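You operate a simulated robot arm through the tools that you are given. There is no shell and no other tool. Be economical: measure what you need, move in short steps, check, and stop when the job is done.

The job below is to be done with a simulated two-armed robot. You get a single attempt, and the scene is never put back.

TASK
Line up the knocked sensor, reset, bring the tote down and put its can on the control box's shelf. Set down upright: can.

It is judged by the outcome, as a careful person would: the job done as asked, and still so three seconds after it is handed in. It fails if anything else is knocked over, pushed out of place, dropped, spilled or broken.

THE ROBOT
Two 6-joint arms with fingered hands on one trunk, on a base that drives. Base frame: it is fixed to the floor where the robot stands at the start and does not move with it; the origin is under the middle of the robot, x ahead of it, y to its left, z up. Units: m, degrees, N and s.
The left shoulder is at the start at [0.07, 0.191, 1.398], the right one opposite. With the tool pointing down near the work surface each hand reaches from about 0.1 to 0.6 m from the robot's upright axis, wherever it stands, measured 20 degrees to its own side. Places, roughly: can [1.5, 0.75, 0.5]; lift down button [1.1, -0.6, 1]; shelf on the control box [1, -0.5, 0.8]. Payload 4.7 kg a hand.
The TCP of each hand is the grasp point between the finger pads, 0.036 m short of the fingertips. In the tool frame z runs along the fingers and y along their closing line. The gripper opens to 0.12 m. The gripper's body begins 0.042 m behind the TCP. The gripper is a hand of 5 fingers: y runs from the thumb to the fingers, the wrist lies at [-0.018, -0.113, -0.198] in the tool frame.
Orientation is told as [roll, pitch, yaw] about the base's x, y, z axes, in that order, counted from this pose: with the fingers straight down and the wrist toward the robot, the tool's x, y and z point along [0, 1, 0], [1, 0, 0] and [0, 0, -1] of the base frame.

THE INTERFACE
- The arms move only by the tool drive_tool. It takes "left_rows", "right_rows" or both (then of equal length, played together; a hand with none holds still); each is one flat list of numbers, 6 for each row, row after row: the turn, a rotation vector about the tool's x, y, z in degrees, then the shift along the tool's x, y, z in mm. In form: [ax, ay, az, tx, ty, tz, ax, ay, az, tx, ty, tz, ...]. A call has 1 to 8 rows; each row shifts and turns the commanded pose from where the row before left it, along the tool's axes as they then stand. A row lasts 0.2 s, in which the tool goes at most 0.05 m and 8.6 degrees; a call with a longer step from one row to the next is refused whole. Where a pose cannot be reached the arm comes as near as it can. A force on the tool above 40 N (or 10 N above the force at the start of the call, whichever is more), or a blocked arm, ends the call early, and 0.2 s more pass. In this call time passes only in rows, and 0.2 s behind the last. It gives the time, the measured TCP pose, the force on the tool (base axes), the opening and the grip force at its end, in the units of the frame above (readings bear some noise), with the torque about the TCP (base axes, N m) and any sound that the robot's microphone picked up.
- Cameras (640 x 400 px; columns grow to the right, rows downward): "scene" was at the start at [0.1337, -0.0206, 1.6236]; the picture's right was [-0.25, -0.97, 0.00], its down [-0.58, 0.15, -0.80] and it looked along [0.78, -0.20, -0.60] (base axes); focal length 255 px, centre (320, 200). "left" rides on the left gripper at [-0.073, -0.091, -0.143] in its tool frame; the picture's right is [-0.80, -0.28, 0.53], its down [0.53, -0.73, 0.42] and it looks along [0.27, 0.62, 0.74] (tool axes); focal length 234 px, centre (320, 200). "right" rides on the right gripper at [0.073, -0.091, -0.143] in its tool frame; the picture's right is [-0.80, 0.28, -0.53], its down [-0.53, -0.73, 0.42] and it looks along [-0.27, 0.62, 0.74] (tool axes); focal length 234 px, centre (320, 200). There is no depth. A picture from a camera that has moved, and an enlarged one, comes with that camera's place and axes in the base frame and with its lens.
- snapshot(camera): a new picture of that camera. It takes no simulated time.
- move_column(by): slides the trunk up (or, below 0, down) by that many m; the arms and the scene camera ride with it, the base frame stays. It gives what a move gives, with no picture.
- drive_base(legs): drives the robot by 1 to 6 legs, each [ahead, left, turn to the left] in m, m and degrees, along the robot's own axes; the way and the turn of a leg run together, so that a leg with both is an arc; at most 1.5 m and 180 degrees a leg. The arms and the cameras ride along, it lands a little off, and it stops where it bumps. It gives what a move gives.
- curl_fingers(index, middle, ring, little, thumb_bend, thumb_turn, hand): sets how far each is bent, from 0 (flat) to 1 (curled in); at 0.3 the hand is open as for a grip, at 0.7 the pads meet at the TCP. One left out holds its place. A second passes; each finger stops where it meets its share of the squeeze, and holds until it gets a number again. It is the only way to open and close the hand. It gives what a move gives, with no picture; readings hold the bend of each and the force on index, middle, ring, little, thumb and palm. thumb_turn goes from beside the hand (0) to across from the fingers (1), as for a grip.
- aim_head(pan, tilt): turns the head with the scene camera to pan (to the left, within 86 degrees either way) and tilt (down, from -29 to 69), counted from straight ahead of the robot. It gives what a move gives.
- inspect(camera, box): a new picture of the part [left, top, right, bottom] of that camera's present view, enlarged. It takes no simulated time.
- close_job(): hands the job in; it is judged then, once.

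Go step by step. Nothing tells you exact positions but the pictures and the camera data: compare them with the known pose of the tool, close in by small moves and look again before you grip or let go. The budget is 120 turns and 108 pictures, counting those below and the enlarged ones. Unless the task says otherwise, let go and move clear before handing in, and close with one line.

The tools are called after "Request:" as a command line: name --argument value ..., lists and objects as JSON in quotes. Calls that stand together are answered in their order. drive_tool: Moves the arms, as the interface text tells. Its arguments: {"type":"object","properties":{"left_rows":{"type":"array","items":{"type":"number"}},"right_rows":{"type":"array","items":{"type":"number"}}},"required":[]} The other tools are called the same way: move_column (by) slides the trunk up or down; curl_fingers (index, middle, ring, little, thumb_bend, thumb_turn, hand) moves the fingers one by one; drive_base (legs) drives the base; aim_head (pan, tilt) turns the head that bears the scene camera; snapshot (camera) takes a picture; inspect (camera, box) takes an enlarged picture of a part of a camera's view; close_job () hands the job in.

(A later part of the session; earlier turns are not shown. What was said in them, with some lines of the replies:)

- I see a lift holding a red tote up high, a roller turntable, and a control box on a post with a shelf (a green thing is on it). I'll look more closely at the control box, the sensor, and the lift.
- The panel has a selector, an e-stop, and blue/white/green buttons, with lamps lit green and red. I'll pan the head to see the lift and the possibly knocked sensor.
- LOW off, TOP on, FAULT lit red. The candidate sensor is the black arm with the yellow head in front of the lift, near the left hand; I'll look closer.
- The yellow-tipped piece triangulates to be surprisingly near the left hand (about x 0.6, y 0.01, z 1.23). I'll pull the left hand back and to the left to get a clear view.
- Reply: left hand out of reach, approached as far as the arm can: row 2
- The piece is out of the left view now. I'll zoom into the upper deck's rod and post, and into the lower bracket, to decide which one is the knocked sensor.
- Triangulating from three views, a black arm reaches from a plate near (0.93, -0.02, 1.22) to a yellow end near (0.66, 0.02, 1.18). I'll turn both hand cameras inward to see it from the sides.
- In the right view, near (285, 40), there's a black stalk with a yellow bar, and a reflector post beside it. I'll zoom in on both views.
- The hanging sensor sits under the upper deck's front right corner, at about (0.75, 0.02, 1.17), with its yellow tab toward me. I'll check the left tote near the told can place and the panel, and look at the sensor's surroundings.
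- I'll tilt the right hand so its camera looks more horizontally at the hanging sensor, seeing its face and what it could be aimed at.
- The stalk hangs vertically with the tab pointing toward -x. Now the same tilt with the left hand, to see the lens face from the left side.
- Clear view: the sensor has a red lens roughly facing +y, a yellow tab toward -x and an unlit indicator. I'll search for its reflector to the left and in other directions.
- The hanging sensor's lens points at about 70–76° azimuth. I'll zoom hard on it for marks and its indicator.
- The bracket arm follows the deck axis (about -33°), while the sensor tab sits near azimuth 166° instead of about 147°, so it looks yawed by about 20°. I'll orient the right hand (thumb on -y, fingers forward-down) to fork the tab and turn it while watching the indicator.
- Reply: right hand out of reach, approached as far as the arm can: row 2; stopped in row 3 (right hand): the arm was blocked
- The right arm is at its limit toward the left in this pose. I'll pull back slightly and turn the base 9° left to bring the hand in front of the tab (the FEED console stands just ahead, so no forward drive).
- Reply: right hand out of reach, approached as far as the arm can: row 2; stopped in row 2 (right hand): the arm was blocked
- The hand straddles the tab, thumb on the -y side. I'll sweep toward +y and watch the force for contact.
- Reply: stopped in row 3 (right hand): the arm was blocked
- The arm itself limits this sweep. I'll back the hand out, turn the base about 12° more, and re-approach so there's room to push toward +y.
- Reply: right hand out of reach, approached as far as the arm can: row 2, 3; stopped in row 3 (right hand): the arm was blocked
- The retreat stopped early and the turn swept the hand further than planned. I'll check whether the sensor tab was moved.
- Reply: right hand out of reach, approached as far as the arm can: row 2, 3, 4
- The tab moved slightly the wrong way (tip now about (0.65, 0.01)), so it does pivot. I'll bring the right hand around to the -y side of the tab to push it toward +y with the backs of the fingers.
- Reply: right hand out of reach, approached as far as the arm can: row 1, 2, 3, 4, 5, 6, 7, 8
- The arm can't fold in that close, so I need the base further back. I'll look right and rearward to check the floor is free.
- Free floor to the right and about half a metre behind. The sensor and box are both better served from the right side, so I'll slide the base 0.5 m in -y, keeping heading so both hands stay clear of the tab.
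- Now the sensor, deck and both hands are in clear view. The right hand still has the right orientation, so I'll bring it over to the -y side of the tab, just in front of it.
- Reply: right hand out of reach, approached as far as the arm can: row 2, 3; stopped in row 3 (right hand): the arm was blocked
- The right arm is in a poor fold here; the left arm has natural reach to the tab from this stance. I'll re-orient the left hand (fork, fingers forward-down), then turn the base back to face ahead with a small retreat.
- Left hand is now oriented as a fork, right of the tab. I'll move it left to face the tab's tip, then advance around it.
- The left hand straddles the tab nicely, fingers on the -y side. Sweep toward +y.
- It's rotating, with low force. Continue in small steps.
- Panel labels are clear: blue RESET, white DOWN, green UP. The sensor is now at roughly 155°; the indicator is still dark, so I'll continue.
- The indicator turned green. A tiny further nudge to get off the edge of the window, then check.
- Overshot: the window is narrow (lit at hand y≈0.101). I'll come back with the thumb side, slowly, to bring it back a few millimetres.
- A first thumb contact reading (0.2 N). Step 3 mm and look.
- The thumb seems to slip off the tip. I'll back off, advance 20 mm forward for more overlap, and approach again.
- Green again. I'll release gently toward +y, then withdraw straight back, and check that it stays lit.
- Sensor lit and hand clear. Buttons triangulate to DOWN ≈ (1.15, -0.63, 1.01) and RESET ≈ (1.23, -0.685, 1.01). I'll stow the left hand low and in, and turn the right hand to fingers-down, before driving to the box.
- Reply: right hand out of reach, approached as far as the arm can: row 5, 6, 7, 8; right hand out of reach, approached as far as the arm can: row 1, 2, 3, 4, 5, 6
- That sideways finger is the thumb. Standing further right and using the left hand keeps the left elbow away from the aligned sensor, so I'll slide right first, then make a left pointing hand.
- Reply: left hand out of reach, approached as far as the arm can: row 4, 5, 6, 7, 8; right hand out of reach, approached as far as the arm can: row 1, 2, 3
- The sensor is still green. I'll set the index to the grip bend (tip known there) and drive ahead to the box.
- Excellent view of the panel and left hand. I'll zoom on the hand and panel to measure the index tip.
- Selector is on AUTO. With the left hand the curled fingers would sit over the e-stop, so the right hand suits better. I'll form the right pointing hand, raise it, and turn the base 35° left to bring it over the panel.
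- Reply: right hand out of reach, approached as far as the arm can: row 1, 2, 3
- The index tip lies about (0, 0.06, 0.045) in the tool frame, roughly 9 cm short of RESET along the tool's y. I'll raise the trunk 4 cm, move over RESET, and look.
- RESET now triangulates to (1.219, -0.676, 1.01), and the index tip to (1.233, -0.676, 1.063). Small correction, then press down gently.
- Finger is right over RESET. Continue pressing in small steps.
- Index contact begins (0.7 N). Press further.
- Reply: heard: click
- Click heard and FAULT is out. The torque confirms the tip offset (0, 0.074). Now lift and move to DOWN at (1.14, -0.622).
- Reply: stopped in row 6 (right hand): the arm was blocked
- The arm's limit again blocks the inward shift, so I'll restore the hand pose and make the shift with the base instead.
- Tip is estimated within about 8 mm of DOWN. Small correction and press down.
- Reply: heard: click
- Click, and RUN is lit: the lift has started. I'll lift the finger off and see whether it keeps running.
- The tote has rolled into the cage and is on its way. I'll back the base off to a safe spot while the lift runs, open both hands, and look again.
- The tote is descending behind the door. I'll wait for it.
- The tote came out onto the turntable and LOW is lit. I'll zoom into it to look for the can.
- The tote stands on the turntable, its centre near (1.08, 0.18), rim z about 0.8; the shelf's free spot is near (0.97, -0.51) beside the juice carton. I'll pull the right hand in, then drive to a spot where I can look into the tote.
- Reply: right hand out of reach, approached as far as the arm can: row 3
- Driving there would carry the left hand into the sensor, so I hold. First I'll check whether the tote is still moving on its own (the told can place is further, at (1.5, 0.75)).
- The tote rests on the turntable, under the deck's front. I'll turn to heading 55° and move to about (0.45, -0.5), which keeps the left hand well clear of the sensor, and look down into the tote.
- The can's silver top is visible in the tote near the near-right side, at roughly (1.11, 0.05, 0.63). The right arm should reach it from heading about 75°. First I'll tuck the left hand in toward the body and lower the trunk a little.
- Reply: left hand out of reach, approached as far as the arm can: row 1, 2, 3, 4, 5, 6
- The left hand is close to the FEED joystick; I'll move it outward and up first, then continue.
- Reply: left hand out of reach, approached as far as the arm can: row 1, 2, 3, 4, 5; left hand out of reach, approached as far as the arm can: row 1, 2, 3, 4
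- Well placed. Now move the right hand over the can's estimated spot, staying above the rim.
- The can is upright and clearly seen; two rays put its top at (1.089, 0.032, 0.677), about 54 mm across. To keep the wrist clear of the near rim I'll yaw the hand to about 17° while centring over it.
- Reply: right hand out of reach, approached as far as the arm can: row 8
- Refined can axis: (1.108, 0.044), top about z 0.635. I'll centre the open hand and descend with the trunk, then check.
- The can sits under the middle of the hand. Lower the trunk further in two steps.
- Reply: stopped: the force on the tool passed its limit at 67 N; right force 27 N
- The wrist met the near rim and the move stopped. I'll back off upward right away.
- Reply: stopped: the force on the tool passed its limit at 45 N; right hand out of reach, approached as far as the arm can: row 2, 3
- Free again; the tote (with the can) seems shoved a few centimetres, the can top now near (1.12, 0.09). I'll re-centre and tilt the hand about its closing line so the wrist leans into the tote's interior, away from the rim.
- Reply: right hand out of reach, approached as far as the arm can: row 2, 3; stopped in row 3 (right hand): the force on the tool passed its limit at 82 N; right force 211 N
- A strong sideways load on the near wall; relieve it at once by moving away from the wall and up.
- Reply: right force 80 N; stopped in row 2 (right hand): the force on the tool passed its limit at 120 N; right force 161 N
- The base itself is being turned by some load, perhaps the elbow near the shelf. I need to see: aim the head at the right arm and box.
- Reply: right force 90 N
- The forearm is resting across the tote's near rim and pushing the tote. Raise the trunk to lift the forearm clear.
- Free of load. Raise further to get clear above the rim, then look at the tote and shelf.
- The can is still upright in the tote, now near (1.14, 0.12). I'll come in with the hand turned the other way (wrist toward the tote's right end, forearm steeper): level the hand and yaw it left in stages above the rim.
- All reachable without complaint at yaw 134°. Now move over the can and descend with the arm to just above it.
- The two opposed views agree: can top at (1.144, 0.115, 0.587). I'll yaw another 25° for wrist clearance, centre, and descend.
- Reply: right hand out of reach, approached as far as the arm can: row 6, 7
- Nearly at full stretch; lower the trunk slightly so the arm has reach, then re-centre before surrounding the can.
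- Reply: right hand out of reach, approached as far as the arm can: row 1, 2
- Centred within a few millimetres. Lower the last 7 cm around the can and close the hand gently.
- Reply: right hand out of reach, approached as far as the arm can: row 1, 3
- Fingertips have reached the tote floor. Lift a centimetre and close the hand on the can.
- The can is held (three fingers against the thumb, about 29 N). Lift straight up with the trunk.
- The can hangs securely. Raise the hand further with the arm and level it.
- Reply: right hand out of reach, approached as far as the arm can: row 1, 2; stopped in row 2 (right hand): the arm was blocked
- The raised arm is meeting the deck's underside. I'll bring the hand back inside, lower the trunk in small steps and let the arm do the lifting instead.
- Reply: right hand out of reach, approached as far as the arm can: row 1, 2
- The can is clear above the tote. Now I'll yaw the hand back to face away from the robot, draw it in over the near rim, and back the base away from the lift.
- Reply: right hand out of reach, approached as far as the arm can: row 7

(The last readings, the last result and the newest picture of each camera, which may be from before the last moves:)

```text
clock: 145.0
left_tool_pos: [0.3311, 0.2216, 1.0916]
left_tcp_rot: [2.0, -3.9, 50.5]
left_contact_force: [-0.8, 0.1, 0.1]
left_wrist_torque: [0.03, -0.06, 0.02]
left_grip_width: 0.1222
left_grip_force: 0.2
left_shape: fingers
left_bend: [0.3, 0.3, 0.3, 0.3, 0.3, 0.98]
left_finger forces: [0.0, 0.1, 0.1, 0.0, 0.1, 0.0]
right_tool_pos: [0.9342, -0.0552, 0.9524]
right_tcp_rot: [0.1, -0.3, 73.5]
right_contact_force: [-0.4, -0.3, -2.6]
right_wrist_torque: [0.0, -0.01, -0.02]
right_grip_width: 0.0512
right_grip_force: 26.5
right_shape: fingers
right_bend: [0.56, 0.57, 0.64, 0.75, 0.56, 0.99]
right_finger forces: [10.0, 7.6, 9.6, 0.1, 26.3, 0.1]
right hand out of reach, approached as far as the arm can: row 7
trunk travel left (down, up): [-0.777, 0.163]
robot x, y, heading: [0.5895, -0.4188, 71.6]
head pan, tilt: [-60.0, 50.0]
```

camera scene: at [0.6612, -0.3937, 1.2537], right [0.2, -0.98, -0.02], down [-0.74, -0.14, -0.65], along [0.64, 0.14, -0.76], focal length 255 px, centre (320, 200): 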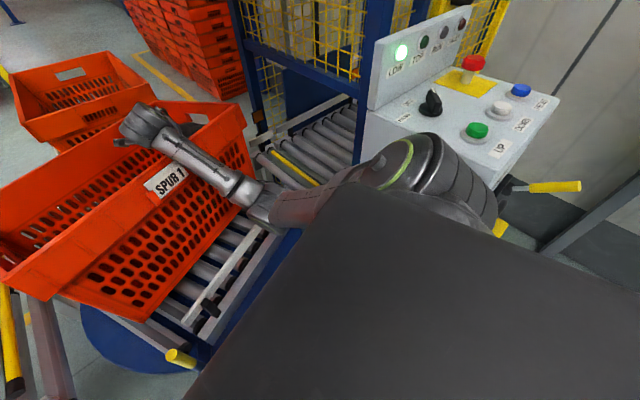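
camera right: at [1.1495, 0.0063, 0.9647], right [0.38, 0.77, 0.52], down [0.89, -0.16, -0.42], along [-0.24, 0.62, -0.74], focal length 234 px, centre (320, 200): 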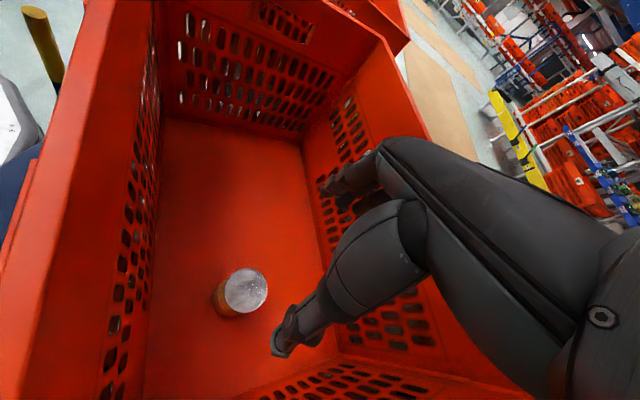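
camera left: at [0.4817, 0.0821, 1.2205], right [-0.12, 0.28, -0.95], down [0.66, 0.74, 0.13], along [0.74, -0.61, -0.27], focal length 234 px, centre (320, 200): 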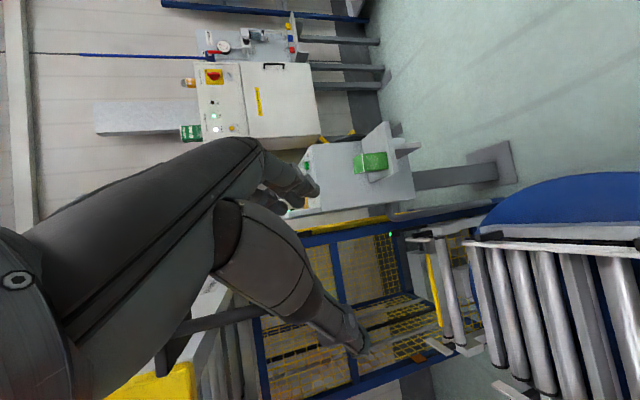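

Back the base out, raise the trunk for clearance over the carton, then shift and turn toward the shelf.

Request:
drive_base --legs '[[-0.15, 0, 0]]'

Request:
move_column --by 0.14

Request:
drive_base --legs '[[-0.244, -0.09, 0], [0, 0, -21.6]]'

Request:
drive_tool --right_rows '[0, 0, 8.4, 0, 0, 0, 0, 0, 8.4, 0, 0, 0, 0, 0, 8.4, 0, 0, 0, 0, 0, 8.4, 0, 0, 0, 0, 0, 8.4, 0, 0, 0, 0, 0, 8.4, 0, 0, 0]'

Request:
aim_head --pan -20 --tilt 55

Request:
snapshot --camera "scene"

```text
clock: 146.4
left_tool_pos: [0.2879, 0.0814, 1.09]
left_tcp_rot: [2.0, -3.7, 50.7]
left_contact_force: [-0.8, 0.2, -0.3]
left_wrist_torque: [-0.04, 0.06, -0.01]
left_grip_width: 0.1223
left_grip_force: 0.1
left_shape: fingers
left_bend: [0.3, 0.3, 0.3, 0.3, 0.3, 0.98]
left_finger forces: [0.0, 0.0, 0.0, 0.0, 0.0, 0.0]
right_tool_pos: [0.8897, -0.1936, 0.9504]
right_tcp_rot: [0.1, -0.2, 73.4]
right_contact_force: [-0.2, 0.9, -3.3]
right_wrist_torque: [0.05, 0.01, -0.01]
right_grip_width: 0.051
right_grip_force: 26.2
right_shape: fingers
right_bend: [0.56, 0.57, 0.64, 0.75, 0.56, 0.99]
right_finger forces: [10.0, 7.6, 9.7, 0.1, 26.1, 0.0]
trunk travel left (down, up): [-0.777, 0.163]
robot x, y, heading: [0.5421, -0.5592, 71.7]
head pan, tilt: [-60.0, 50.0]
```

```text
clock: 148.1
left_tool_pos: [0.2865, 0.0805, 1.2313]
left_tcp_rot: [2.2, -3.9, 50.6]
left_contact_force: [-0.6, -0.8, 0.2]
left_wrist_torque: [-0.02, -0.02, 0.04]
left_grip_width: 0.1222
left_grip_force: 0.1
left_shape: fingers
left_bend: [0.3, 0.3, 0.3, 0.3, 0.3, 0.98]
left_finger forces: [0.1, 0.1, 0.0, 0.0, 0.0, 0.0]
right_tool_pos: [0.8908, -0.196, 1.0911]
right_tcp_rot: [0.2, -0.2, 73.5]
right_contact_force: [0.6, 0.1, -3.4]
right_wrist_torque: [-0.02, 0.0, -0.02]
right_grip_width: 0.0509
right_grip_force: 26.8
right_shape: fingers
right_bend: [0.56, 0.57, 0.64, 0.75, 0.56, 0.99]
right_finger forces: [10.0, 7.6, 9.6, 0.1, 26.1, 0.0]
trunk travel left (down, up): [-0.917, 0.023]
robot x, y, heading: [0.5423, -0.5606, 71.8]
head pan, tilt: [-60.0, 50.0]
```

```text
clock: 151.2
left_tool_pos: [0.5542, -0.1347, 1.2306]
left_tcp_rot: [2.0, -3.7, 28.4]
left_contact_force: [-0.3, -0.1, -0.2]
left_wrist_torque: [-0.05, 0.0, -0.03]
left_grip_width: 0.1227
left_grip_force: 0.0
left_shape: fingers
left_bend: [0.3, 0.3, 0.3, 0.3, 0.3, 0.98]
left_finger forces: [0.1, 0.0, 0.0, 0.0, 0.0, 0.0]
right_tool_pos: [1.0104, -0.6155, 1.0918]
right_tcp_rot: [0.2, -0.2, 51.5]
right_contact_force: [-0.7, -0.3, -2.5]
right_wrist_torque: [0.01, -0.01, 0.0]
right_grip_width: 0.0509
right_grip_force: 26.0
right_shape: fingers
right_bend: [0.56, 0.57, 0.64, 0.75, 0.56, 0.99]
right_finger forces: [9.9, 7.5, 9.5, 0.0, 25.7, 0.0]
trunk travel left (down, up): [-0.917, 0.023]
robot x, y, heading: [0.5518, -0.8233, 49.5]
head pan, tilt: [-60.0, 50.0]
```

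```text
clock: 152.0
left_tool_pos: [0.5556, -0.1351, 1.2318]
left_tcp_rot: [2.2, -3.7, 28.5]
left_contact_force: [-0.5, -0.1, -0.1]
left_wrist_torque: [0.0, -0.01, 0.02]
left_grip_width: 0.1222
left_grip_force: 0.2
left_shape: fingers
left_bend: [0.3, 0.3, 0.3, 0.3, 0.3, 0.98]
left_finger forces: [0.1, 0.1, 0.1, 0.0, 0.0, 0.0]
right_tool_pos: [1.0709, -0.6578, 1.0958]
right_tcp_rot: [-9.4, -5.0, 27.5]
right_contact_force: [0.2, -0.1, -3.4]
right_wrist_torque: [0.02, 0.02, 0.01]
right_grip_width: 0.0509
right_grip_force: 26.4
right_shape: fingers
right_bend: [0.56, 0.57, 0.64, 0.75, 0.56, 0.99]
right_finger forces: [9.8, 7.4, 9.6, 0.1, 25.6, 0.0]
right hand out of reach, approached as far as the arm can: row 4
trunk travel left (down, up): [-0.917, 0.023]
robot x, y, heading: [0.549, -0.8239, 49.8]
head pan, tilt: [-60.0, 50.0]
stopped in row 4 (right hand): the arm was blocked; the commanded pose is now the measured one
```

```text
clock: 153.1
left_tool_pos: [0.5548, -0.1361, 1.2308]
left_tcp_rot: [2.1, -3.8, 28.6]
left_contact_force: [0.1, 0.3, -0.4]
left_wrist_torque: [-0.03, 0.02, 0.0]
left_grip_width: 0.1222
left_grip_force: 0.0
left_shape: fingers
left_bend: [0.3, 0.3, 0.3, 0.3, 0.3, 0.98]
left_finger forces: [0.0, 0.1, 0.0, 0.1, 0.0, 0.1]
right_tool_pos: [1.0697, -0.658, 1.0955]
right_tcp_rot: [-9.5, -5.1, 27.4]
right_contact_force: [-0.6, 0.3, -3.1]
right_wrist_torque: [0.03, 0.02, 0.05]
right_grip_width: 0.0511
right_grip_force: 26.3
right_shape: fingers
right_bend: [0.56, 0.57, 0.64, 0.75, 0.56, 0.99]
right_finger forces: [9.9, 7.4, 9.5, 0.0, 25.7, 0.0]
trunk travel left (down, up): [-0.917, 0.023]
robot x, y, heading: [0.5523, -0.8218, 49.5]
head pan, tilt: [-20.0, 55.0]
```

```text
1 pictures are left
camera scene: at [0.6452, -0.7489, 1.6399], right [0.49, -0.87, 0.0], down [-0.71, -0.4, -0.57], along [0.5, 0.28, -0.82], focal length 255 px, centre (320, 200)
```

scene: 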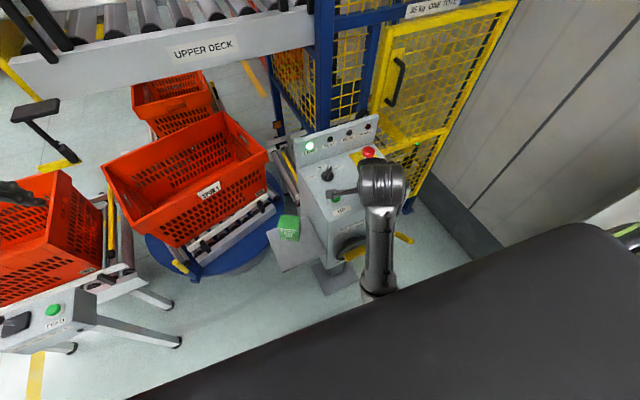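

The carton stands undisturbed on the shelf and the free spot is near (0.90, -0.49). To keep the fingers away from the carton I'll place with the hand at yaw about 143° (fingers on the shelf's outer side); turn the base and re-orient high above.

Request:
drive_base --legs '[[0, 0, 18.5]]'

Request:
drive_tool --right_rows '[2.5, 4.8, 0, 0, -15, 0, 2.5, 4.8, 0, 0, -15, 0, 0, 0, -8.1, 0, 0, 0, 0, 0, -8.1, 0, 0, 0, 0, 0, -8.1, 0, 0, 0, 0, 0, -8.1, 0, 0, 0, 0, 0, -8.1, 0, 0, 0, 0, 0, -8.1, 0, 0, 0]'

Request:
drive_tool --right_rows '[0, 0, -8.1, 0, 0, 0, 0, 0, -8.1, 0, 0, 0, 0, 0, -8.1, 0, 0, 0, 0, 0, -8.1, 0, 0, 0, 0, 0, -8.1, 0, 0, 0, 0, 0, -8.1, 0, 0, 0]'

```text
clock: 154.5
left_tool_pos: [0.337, -0.1688, 1.2307]
left_tcp_rot: [2.1, -3.7, 47.0]
left_contact_force: [0.7, 0.2, -0.3]
left_wrist_torque: [0.01, -0.01, 0.03]
left_grip_width: 0.1222
left_grip_force: 0.0
left_shape: fingers
left_bend: [0.3, 0.3, 0.3, 0.3, 0.3, 0.98]
left_finger forces: [0.0, 0.0, 0.1, 0.0, 0.1, 0.1]
right_tool_pos: [0.9899, -0.501, 1.0954]
right_tcp_rot: [-9.5, -5.2, 46.0]
right_contact_force: [-0.6, 0.2, -2.8]
right_wrist_torque: [0.02, 0.02, 0.03]
right_grip_width: 0.0507
right_grip_force: 25.9
right_shape: fingers
right_bend: [0.56, 0.57, 0.64, 0.75, 0.56, 0.99]
right_finger forces: [9.8, 7.4, 9.5, 0.0, 25.4, 0.1]
trunk travel left (down, up): [-0.917, 0.023]
robot x, y, heading: [0.5501, -0.8218, 68.4]
head pan, tilt: [-20.0, 55.0]
```

```text
clock: 156.3
left_tool_pos: [0.3361, -0.1699, 1.2312]
left_tcp_rot: [2.0, -3.8, 47.1]
left_contact_force: [0.1, -0.2, -0.7]
left_wrist_torque: [0.0, -0.02, 0.02]
left_grip_width: 0.1224
left_grip_force: 0.0
left_shape: fingers
left_bend: [0.3, 0.3, 0.3, 0.3, 0.3, 0.98]
left_finger forces: [0.0, 0.1, 0.1, 0.0, 0.0, 0.0]
right_tool_pos: [0.974, -0.5054, 1.0804]
right_tcp_rot: [-0.1, -0.3, 94.3]
right_contact_force: [0.9, -0.1, -3.7]
right_wrist_torque: [-0.01, 0.01, -0.01]
right_grip_width: 0.0508
right_grip_force: 25.6
right_shape: fingers
right_bend: [0.56, 0.57, 0.64, 0.75, 0.56, 0.99]
right_finger forces: [9.7, 7.4, 9.8, 0.0, 24.4, 0.1]
right hand out of reach, approached as far as the arm can: row 1, 2, 3
trunk travel left (down, up): [-0.917, 0.023]
robot x, y, heading: [0.5545, -0.8233, 68.2]
head pan, tilt: [-20.0, 55.0]
```

```text
clock: 157.7
left_tool_pos: [0.3362, -0.1696, 1.2304]
left_tcp_rot: [2.0, -3.7, 47.1]
left_contact_force: [0.8, 0.1, 0.2]
left_wrist_torque: [-0.03, -0.01, 0.0]
left_grip_width: 0.1223
left_grip_force: 0.0
left_shape: fingers
left_bend: [0.3, 0.3, 0.3, 0.3, 0.3, 0.98]
left_finger forces: [0.0, 0.1, 0.0, 0.0, 0.0, 0.1]
right_tool_pos: [0.9757, -0.5051, 1.08]
right_tcp_rot: [-0.2, -0.1, 142.9]
right_contact_force: [-0.7, -0.6, -3.2]
right_wrist_torque: [0.01, 0.06, 0.02]
right_grip_width: 0.0511
right_grip_force: 25.6
right_shape: fingers
right_bend: [0.56, 0.57, 0.64, 0.75, 0.56, 0.99]
right_finger forces: [9.9, 7.3, 9.8, 0.0, 24.4, 0.1]
trunk travel left (down, up): [-0.917, 0.023]
robot x, y, heading: [0.5489, -0.8211, 68.0]
head pan, tilt: [-20.0, 55.0]
```

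Hand oriented and the can held. Move over the free spot and descend toward the shelf.

Request:
drive_tool --right_rows '[0, 0, 0, 16, 38, 0, 0, 0, 0, 17, 39, 0, 0, 0, 0, 0, 0, 35, 0, 0, 0, 0, 0, 35, 0, 0, 0, 0, 0, 35, 0, 0, 0, 0, 0, 35]'

```text
clock: 159.1
left_tool_pos: [0.3343, -0.1706, 1.2312]
left_tcp_rot: [2.1, -3.8, 47.0]
left_contact_force: [0.8, -0.7, 0.0]
left_wrist_torque: [0.0, 0.03, 0.0]
left_grip_width: 0.1222
left_grip_force: 0.0
left_shape: fingers
left_bend: [0.3, 0.3, 0.3, 0.3, 0.3, 0.98]
left_finger forces: [0.0, 0.0, 0.1, 0.0, 0.1, 0.0]
right_tool_pos: [0.8922, -0.4861, 0.9408]
right_tcp_rot: [-0.3, -0.1, 142.8]
right_contact_force: [-0.1, 0.5, -3.8]
right_wrist_torque: [-0.02, 0.03, -0.02]
right_grip_width: 0.0506
right_grip_force: 25.6
right_shape: fingers
right_bend: [0.57, 0.57, 0.64, 0.75, 0.56, 0.99]
right_finger forces: [9.8, 7.3, 10.0, 0.0, 24.0, 0.0]
trunk travel left (down, up): [-0.917, 0.023]
robot x, y, heading: [0.5478, -0.8215, 68.1]
head pan, tilt: [-20.0, 55.0]
```

On target at z 0.94. I'll use the last picture to verify the spot before lowering.

Request:
snapshot --camera "right"

```text
0 pictures are left
camera right: at [0.9212, -0.5991, 1.0853], right [0.26, 0.81, 0.53], down [0.91, -0.02, -0.42], along [-0.33, 0.59, -0.73], focal length 234 px, centre (320, 200)
```

right: 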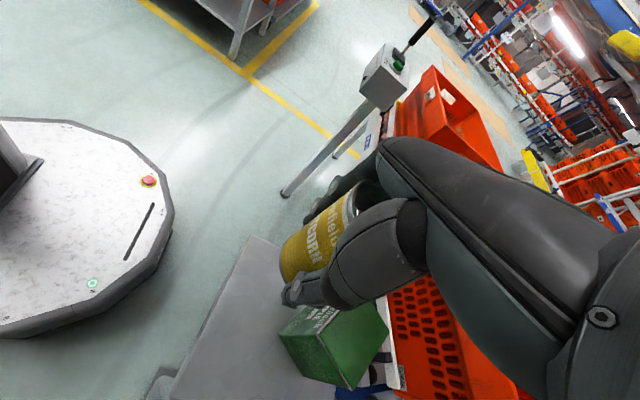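

The view confirms the can hangs upright over the free part of the shelf, clear of the carton. A small shift inward, then lower close to the surface.

Request:
drive_tool --right_rows '[0, 0, 0, -4, -8, 0, 0, 0, 0, 0, 0, 30, 0, 0, 0, 0, 0, 25, 0, 0, 0, 0, 0, 15, 0, 0, 0, 0, 0, 8]'

Request:
drive_tool --right_rows '[0, 0, 0, 0, 0, 5]'

Request:
drive_tool --right_rows '[0, 0, 0, 0, 0, 4]'

```text
clock: 160.3
left_tool_pos: [0.3357, -0.1689, 1.2314]
left_tcp_rot: [2.1, -3.8, 46.9]
left_contact_force: [0.0, 0.0, 0.3]
left_wrist_torque: [0.0, 0.0, -0.01]
left_grip_width: 0.122
left_grip_force: 0.1
left_shape: fingers
left_bend: [0.3, 0.3, 0.3, 0.3, 0.3, 0.98]
left_finger forces: [0.0, 0.0, 0.0, 0.1, 0.1, 0.0]
right_tool_pos: [0.9021, -0.4864, 0.8624]
right_tcp_rot: [-0.3, -0.1, 142.8]
right_contact_force: [-0.8, 0.3, -2.7]
right_wrist_torque: [-0.01, 0.03, -0.02]
right_grip_width: 0.0505
right_grip_force: 25.8
right_shape: fingers
right_bend: [0.57, 0.57, 0.64, 0.75, 0.56, 0.99]
right_finger forces: [9.7, 7.3, 10.0, 0.0, 24.0, 0.1]
trunk travel left (down, up): [-0.917, 0.023]
robot x, y, heading: [0.5507, -0.8246, 68.3]
head pan, tilt: [-20.0, 55.0]
```

```text
clock: 160.7
left_tool_pos: [0.3356, -0.1688, 1.2313]
left_tcp_rot: [2.1, -3.8, 47.0]
left_contact_force: [-0.8, 1.1, 0.1]
left_wrist_torque: [-0.02, 0.03, -0.03]
left_grip_width: 0.1224
left_grip_force: 0.1
left_shape: fingers
left_bend: [0.3, 0.3, 0.3, 0.3, 0.3, 0.98]
left_finger forces: [0.1, 0.0, 0.1, 0.1, 0.0, 0.0]
right_tool_pos: [0.9021, -0.4847, 0.8576]
right_tcp_rot: [-0.3, -0.1, 142.8]
right_contact_force: [-0.7, 0.2, -2.9]
right_wrist_torque: [0.0, 0.05, 0.05]
right_grip_width: 0.0506
right_grip_force: 25.6
right_shape: fingers
right_bend: [0.57, 0.57, 0.64, 0.75, 0.56, 0.99]
right_finger forces: [9.8, 7.2, 10.0, 0.1, 23.9, 0.0]
trunk travel left (down, up): [-0.917, 0.023]
robot x, y, heading: [0.5524, -0.8267, 68.4]
head pan, tilt: [-20.0, 55.0]
```

```text
clock: 161.1
left_tool_pos: [0.334, -0.1701, 1.2312]
left_tcp_rot: [2.0, -3.8, 47.1]
left_contact_force: [0.8, 1.2, -0.7]
left_wrist_torque: [0.01, 0.0, 0.0]
left_grip_width: 0.1221
left_grip_force: 0.0
left_shape: fingers
left_bend: [0.3, 0.3, 0.3, 0.3, 0.3, 0.98]
left_finger forces: [0.1, 0.0, 0.1, 0.0, 0.1, 0.0]
right_tool_pos: [0.9018, -0.4846, 0.8563]
right_tcp_rot: [-0.3, -0.1, 142.9]
right_contact_force: [0.2, 0.3, -2.9]
right_wrist_torque: [0.0, 0.01, -0.01]
right_grip_width: 0.0507
right_grip_force: 25.0
right_shape: fingers
right_bend: [0.57, 0.57, 0.64, 0.75, 0.56, 0.99]
right_finger forces: [9.6, 7.4, 10.0, 0.1, 24.1, 0.0]
trunk travel left (down, up): [-0.917, 0.023]
robot x, y, heading: [0.5524, -0.8246, 68.1]
head pan, tilt: [-20.0, 55.0]
```

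No contact yet; continue in small steps.

Request:
drive_tool --right_rows '[0, 0, 0, 0, 0, 4]'

Request:
drive_tool --right_rows '[0, 0, 0, 0, 0, 4]'

Request:
drive_tool --right_rows '[0, 0, 0, 0, 0, 3]'

```text
clock: 161.5
left_tool_pos: [0.3335, -0.1705, 1.2307]
left_tcp_rot: [2.1, -4.0, 47.2]
left_contact_force: [0.0, 0.8, -0.4]
left_wrist_torque: [-0.02, 0.0, 0.01]
left_grip_width: 0.1223
left_grip_force: 0.0
left_shape: fingers
left_bend: [0.3, 0.3, 0.3, 0.3, 0.3, 0.98]
left_finger forces: [0.0, 0.0, 0.0, 0.0, 0.1, 0.0]
right_tool_pos: [0.9, -0.4841, 0.8536]
right_tcp_rot: [-0.6, 0.0, 142.9]
right_contact_force: [-0.3, -0.1, -3.0]
right_wrist_torque: [-0.02, 0.01, 0.02]
right_grip_width: 0.0507
right_grip_force: 25.3
right_shape: fingers
right_bend: [0.57, 0.57, 0.64, 0.75, 0.56, 0.99]
right_finger forces: [9.7, 7.2, 10.0, 0.0, 24.1, 0.0]
trunk travel left (down, up): [-0.917, 0.023]
robot x, y, heading: [0.5536, -0.8268, 68.3]
head pan, tilt: [-20.0, 55.0]
```

```text
clock: 161.9
left_tool_pos: [0.3316, -0.1714, 1.2307]
left_tcp_rot: [2.1, -4.0, 47.1]
left_contact_force: [0.7, -0.2, 0.3]
left_wrist_torque: [0.02, 0.0, 0.01]
left_grip_width: 0.1225
left_grip_force: 0.1
left_shape: fingers
left_bend: [0.3, 0.3, 0.3, 0.3, 0.3, 0.98]
left_finger forces: [0.0, 0.1, 0.0, 0.1, 0.1, 0.1]
right_tool_pos: [0.9005, -0.4825, 0.852]
right_tcp_rot: [-1.1, -0.1, 142.9]
right_contact_force: [-0.1, 0.7, -3.2]
right_wrist_torque: [-0.01, 0.01, 0.01]
right_grip_width: 0.0505
right_grip_force: 25.2
right_shape: fingers
right_bend: [0.57, 0.57, 0.64, 0.75, 0.56, 0.99]
right_finger forces: [9.7, 7.2, 10.1, 0.1, 24.1, 0.1]
trunk travel left (down, up): [-0.917, 0.023]
robot x, y, heading: [0.5521, -0.8213, 68.0]
head pan, tilt: [-20.0, 55.0]
```

```text
clock: 162.3
left_tool_pos: [0.3308, -0.1729, 1.2321]
left_tcp_rot: [2.0, -4.1, 47.0]
left_contact_force: [0.4, 1.1, 0.9]
left_wrist_torque: [-0.03, 0.01, -0.01]
left_grip_width: 0.1224
left_grip_force: 0.0
left_shape: fingers
left_bend: [0.3, 0.3, 0.3, 0.3, 0.3, 0.98]
left_finger forces: [0.1, 0.0, 0.0, 0.0, 0.0, 0.0]
right_tool_pos: [0.9015, -0.4805, 0.8526]
right_tcp_rot: [-1.6, -0.1, 143.0]
right_contact_force: [0.1, -0.1, -3.3]
right_wrist_torque: [-0.08, 0.05, -0.01]
right_grip_width: 0.0507
right_grip_force: 25.3
right_shape: fingers
right_bend: [0.57, 0.57, 0.64, 0.75, 0.56, 0.99]
right_finger forces: [9.7, 7.2, 10.0, 0.1, 24.0, 0.0]
trunk travel left (down, up): [-0.917, 0.023]
robot x, y, heading: [0.5507, -0.8225, 68.0]
head pan, tilt: [-20.0, 55.0]
```

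Something behind the wrist (probably the forearm at the box edge) stops the descent about 1.5 cm short. A slight 7° tilt raises the wrist and lets the can reach the shelf.

Request:
drive_tool --right_rows '[3.5, 0, 0, 0, 0, 0, 3.5, 0, 0, 0, 0, 0]'

Request:
drive_tool --right_rows '[0, 0, 0, 0, 0, 3]'

```text
clock: 163.0
left_tool_pos: [0.3323, -0.1696, 1.2282]
left_tcp_rot: [1.8, -3.8, 47.0]
left_contact_force: [-0.9, -0.3, -0.6]
left_wrist_torque: [-0.04, -0.04, 0.02]
left_grip_width: 0.1224
left_grip_force: 0.1
left_shape: fingers
left_bend: [0.3, 0.3, 0.3, 0.3, 0.3, 0.98]
left_finger forces: [0.0, 0.0, 0.1, 0.0, 0.0, 0.1]
right_tool_pos: [0.8971, -0.4836, 0.8448]
right_tcp_rot: [-0.5, 6.4, 142.7]
right_contact_force: [1.8, -4.3, 18.2]
right_wrist_torque: [0.12, 0.12, -0.01]
right_grip_width: 0.0498
right_grip_force: 31.0
right_shape: fingers
right_bend: [0.58, 0.58, 0.66, 0.75, 0.56, 0.99]
right_finger forces: [10.5, 7.3, 12.4, 0.3, 30.6, 0.1]
trunk travel left (down, up): [-0.917, 0.023]
robot x, y, heading: [0.549, -0.8226, 68.2]
head pan, tilt: [-20.0, 55.0]
stopped in row 2 (right hand): the force on the tool passed its limit at 46 N (the readings are from after the stop); the commanded pose is now the measured one
```

```text
clock: 163.4
left_tool_pos: [0.3347, -0.1721, 1.232]
left_tcp_rot: [2.2, -3.9, 47.0]
left_contact_force: [0.8, -0.1, -0.1]
left_wrist_torque: [-0.02, -0.02, 0.04]
left_grip_width: 0.122
left_grip_force: 0.1
left_shape: fingers
left_bend: [0.3, 0.3, 0.3, 0.3, 0.3, 0.98]
left_finger forces: [0.1, 0.0, 0.1, 0.1, 0.0, 0.1]
right_tool_pos: [0.8987, -0.4848, 0.8453]
right_tcp_rot: [-0.7, 6.0, 142.9]
right_contact_force: [-0.6, 3.9, 31.8]
right_wrist_torque: [0.89, 0.32, 0.02]
right_grip_width: 0.0495
right_grip_force: 34.5
right_shape: fingers
right_bend: [0.57, 0.57, 0.65, 0.75, 0.57, 0.99]
right_finger forces: [10.5, 14.5, 14.1, 0.3, 29.4, 0.0]
trunk travel left (down, up): [-0.917, 0.023]
robot x, y, heading: [0.5502, -0.8251, 68.3]
head pan, tilt: [-20.0, 55.0]
```

The can is on the shelf (32 N down). Ease off the pressure and part of the tilt, then open the fingers slightly first.

Request:
drive_tool --right_rows '[-2.5, 0, 0, 0, 0, -2]'

```text
clock: 163.8
left_tool_pos: [0.333, -0.1708, 1.2306]
left_tcp_rot: [2.0, -4.0, 47.0]
left_contact_force: [0.0, 0.9, -0.3]
left_wrist_torque: [-0.01, -0.04, -0.02]
left_grip_width: 0.1225
left_grip_force: 0.1
left_shape: fingers
left_bend: [0.3, 0.3, 0.3, 0.3, 0.3, 0.98]
left_finger forces: [0.0, 0.0, 0.1, 0.0, 0.1, 0.0]
right_tool_pos: [0.8975, -0.4854, 0.8452]
right_tcp_rot: [-0.3, 4.0, 142.8]
right_contact_force: [1.3, 1.2, 6.4]
right_wrist_torque: [0.28, 0.06, -0.05]
right_grip_width: 0.0495
right_grip_force: 27.7
right_shape: fingers
right_bend: [0.57, 0.58, 0.65, 0.75, 0.57, 0.99]
right_finger forces: [10.2, 7.7, 12.7, 0.5, 24.0, 0.1]
trunk travel left (down, up): [-0.917, 0.023]
robot x, y, heading: [0.552, -0.8224, 68.1]
head pan, tilt: [-20.0, 55.0]
```

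Light contact, tilt only 4°. Open gently in two stages.

Request:
curl_fingers --hand "right" --index 0.52 --middle 0.52 --ring 0.58 --thumb_bend 0.5

Request:
curl_fingers --hand "right" --index 0.3 --middle 0.3 --ring 0.3 --little 0.3 --thumb_bend 0.3

```text
clock: 164.8
left_tool_pos: [0.3327, -0.1711, 1.2295]
left_tcp_rot: [2.1, -3.8, 47.0]
left_contact_force: [0.0, 0.3, 0.1]
left_wrist_torque: [0.01, 0.01, -0.02]
left_grip_width: 0.1223
left_grip_force: 0.1
left_shape: fingers
left_bend: [0.3, 0.3, 0.3, 0.3, 0.3, 0.98]
left_finger forces: [0.0, 0.0, 0.1, 0.0, 0.0, 0.0]
right_tool_pos: [0.8975, -0.4862, 0.8452]
right_tcp_rot: [-0.5, 3.9, 142.8]
right_contact_force: [1.2, -0.4, -1.1]
right_wrist_torque: [-0.03, 0.02, -0.04]
right_grip_width: 0.0604
right_grip_force: 0.6
right_shape: fingers
right_bend: [0.52, 0.52, 0.57, 0.75, 0.49, 1.0]
right_finger forces: [0.3, 0.1, 0.0, 0.5, 1.3, 0.0]
trunk travel left (down, up): [-0.917, 0.023]
robot x, y, heading: [0.5482, -0.8248, 68.3]
head pan, tilt: [-20.0, 55.0]
```

```text
clock: 165.8
left_tool_pos: [0.3329, -0.1698, 1.2299]
left_tcp_rot: [2.0, -3.9, 47.0]
left_contact_force: [-0.4, -0.2, -0.1]
left_wrist_torque: [-0.02, 0.0, 0.03]
left_grip_width: 0.1221
left_grip_force: 0.1
left_shape: fingers
left_bend: [0.3, 0.3, 0.3, 0.3, 0.3, 0.98]
left_finger forces: [0.1, 0.0, 0.0, 0.0, 0.1, 0.0]
right_tool_pos: [0.8976, -0.4852, 0.8448]
right_tcp_rot: [-0.4, 3.9, 142.8]
right_contact_force: [0.7, -0.1, -0.3]
right_wrist_torque: [0.05, 0.0, -0.02]
right_grip_width: 0.1221
right_grip_force: 0.1
right_shape: fingers
right_bend: [0.3, 0.3, 0.3, 0.3, 0.3, 0.98]
right_finger forces: [0.0, 0.1, 0.1, 0.0, 0.7, 0.0]
trunk travel left (down, up): [-0.917, 0.023]
robot x, y, heading: [0.5468, -0.8256, 68.2]
head pan, tilt: [-20.0, 55.0]
```

Released, with only a faint touch on the thumb. Lift straight up slowly, then clear.

Request:
drive_tool --right_rows '[0, 0, 0, 0, -0.7, -10, 0, 0, 0, 0, -0.7, -10, 0, 0, 0, 0, -1.4, -20, 0, 0, 0, 0, -2, -30, 0, 0, 0, 0, -2.5, -35, 0, 0, 0, 0, -2.5, -35, 0, 0, 0, 0, -2.5, -35]'

Request:
drive_base --legs '[[-0.2, 0, 0]]'

```text
clock: 167.4
left_tool_pos: [0.3364, -0.1717, 1.2318]
left_tcp_rot: [2.1, -3.8, 47.0]
left_contact_force: [0.8, 0.0, 0.0]
left_wrist_torque: [0.03, -0.01, 0.02]
left_grip_width: 0.1224
left_grip_force: 0.0
left_shape: fingers
left_bend: [0.3, 0.3, 0.3, 0.3, 0.3, 0.98]
left_finger forces: [0.0, 0.0, 0.1, 0.1, 0.1, 0.0]
right_tool_pos: [0.9034, -0.4854, 1.0194]
right_tcp_rot: [-0.2, 3.8, 142.7]
right_contact_force: [-0.2, -0.6, -0.9]
right_wrist_torque: [0.02, 0.03, 0.01]
right_grip_width: 0.122
right_grip_force: 0.1
right_shape: fingers
right_bend: [0.3, 0.3, 0.3, 0.3, 0.3, 0.98]
right_finger forces: [0.0, 0.1, 0.0, 0.1, 0.0, 0.1]
trunk travel left (down, up): [-0.917, 0.023]
robot x, y, heading: [0.5517, -0.8237, 68.1]
head pan, tilt: [-20.0, 55.0]
```

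```text
clock: 169.0
left_tool_pos: [0.2613, -0.3586, 1.229]
left_tcp_rot: [2.0, -3.6, 46.9]
left_contact_force: [-0.5, 0.4, -0.5]
left_wrist_torque: [-0.01, 0.02, 0.0]
left_grip_width: 0.1224
left_grip_force: 0.0
left_shape: fingers
left_bend: [0.3, 0.3, 0.3, 0.3, 0.3, 0.98]
left_finger forces: [0.0, 0.0, 0.0, 0.0, 0.0, 0.1]
right_tool_pos: [0.8268, -0.6746, 1.019]
right_tcp_rot: [-0.1, 3.9, 142.7]
right_contact_force: [-0.6, 0.0, -0.1]
right_wrist_torque: [-0.01, 0.01, -0.01]
right_grip_width: 0.1222
right_grip_force: 0.1
right_shape: fingers
right_bend: [0.3, 0.3, 0.3, 0.3, 0.3, 0.98]
right_finger forces: [0.1, 0.0, 0.0, 0.1, 0.0, 0.1]
trunk travel left (down, up): [-0.917, 0.023]
robot x, y, heading: [0.4767, -1.0182, 68.2]
head pan, tilt: [-20.0, 55.0]
```

Both hands are empty and clear of the shelf and the lift. No pictures are left to check the can after release, so I'm handing in.

Request:
close_job

```text
The job is handed in.
```

I lined up the sensor, reset the fault, brought the tote down and put its can on the control box's shelf; I had no pictures left to confirm the can is still upright after I let go. During the pick-up my forearm pressed on the tote's rim and pushed it round by about 20° on the turntable.
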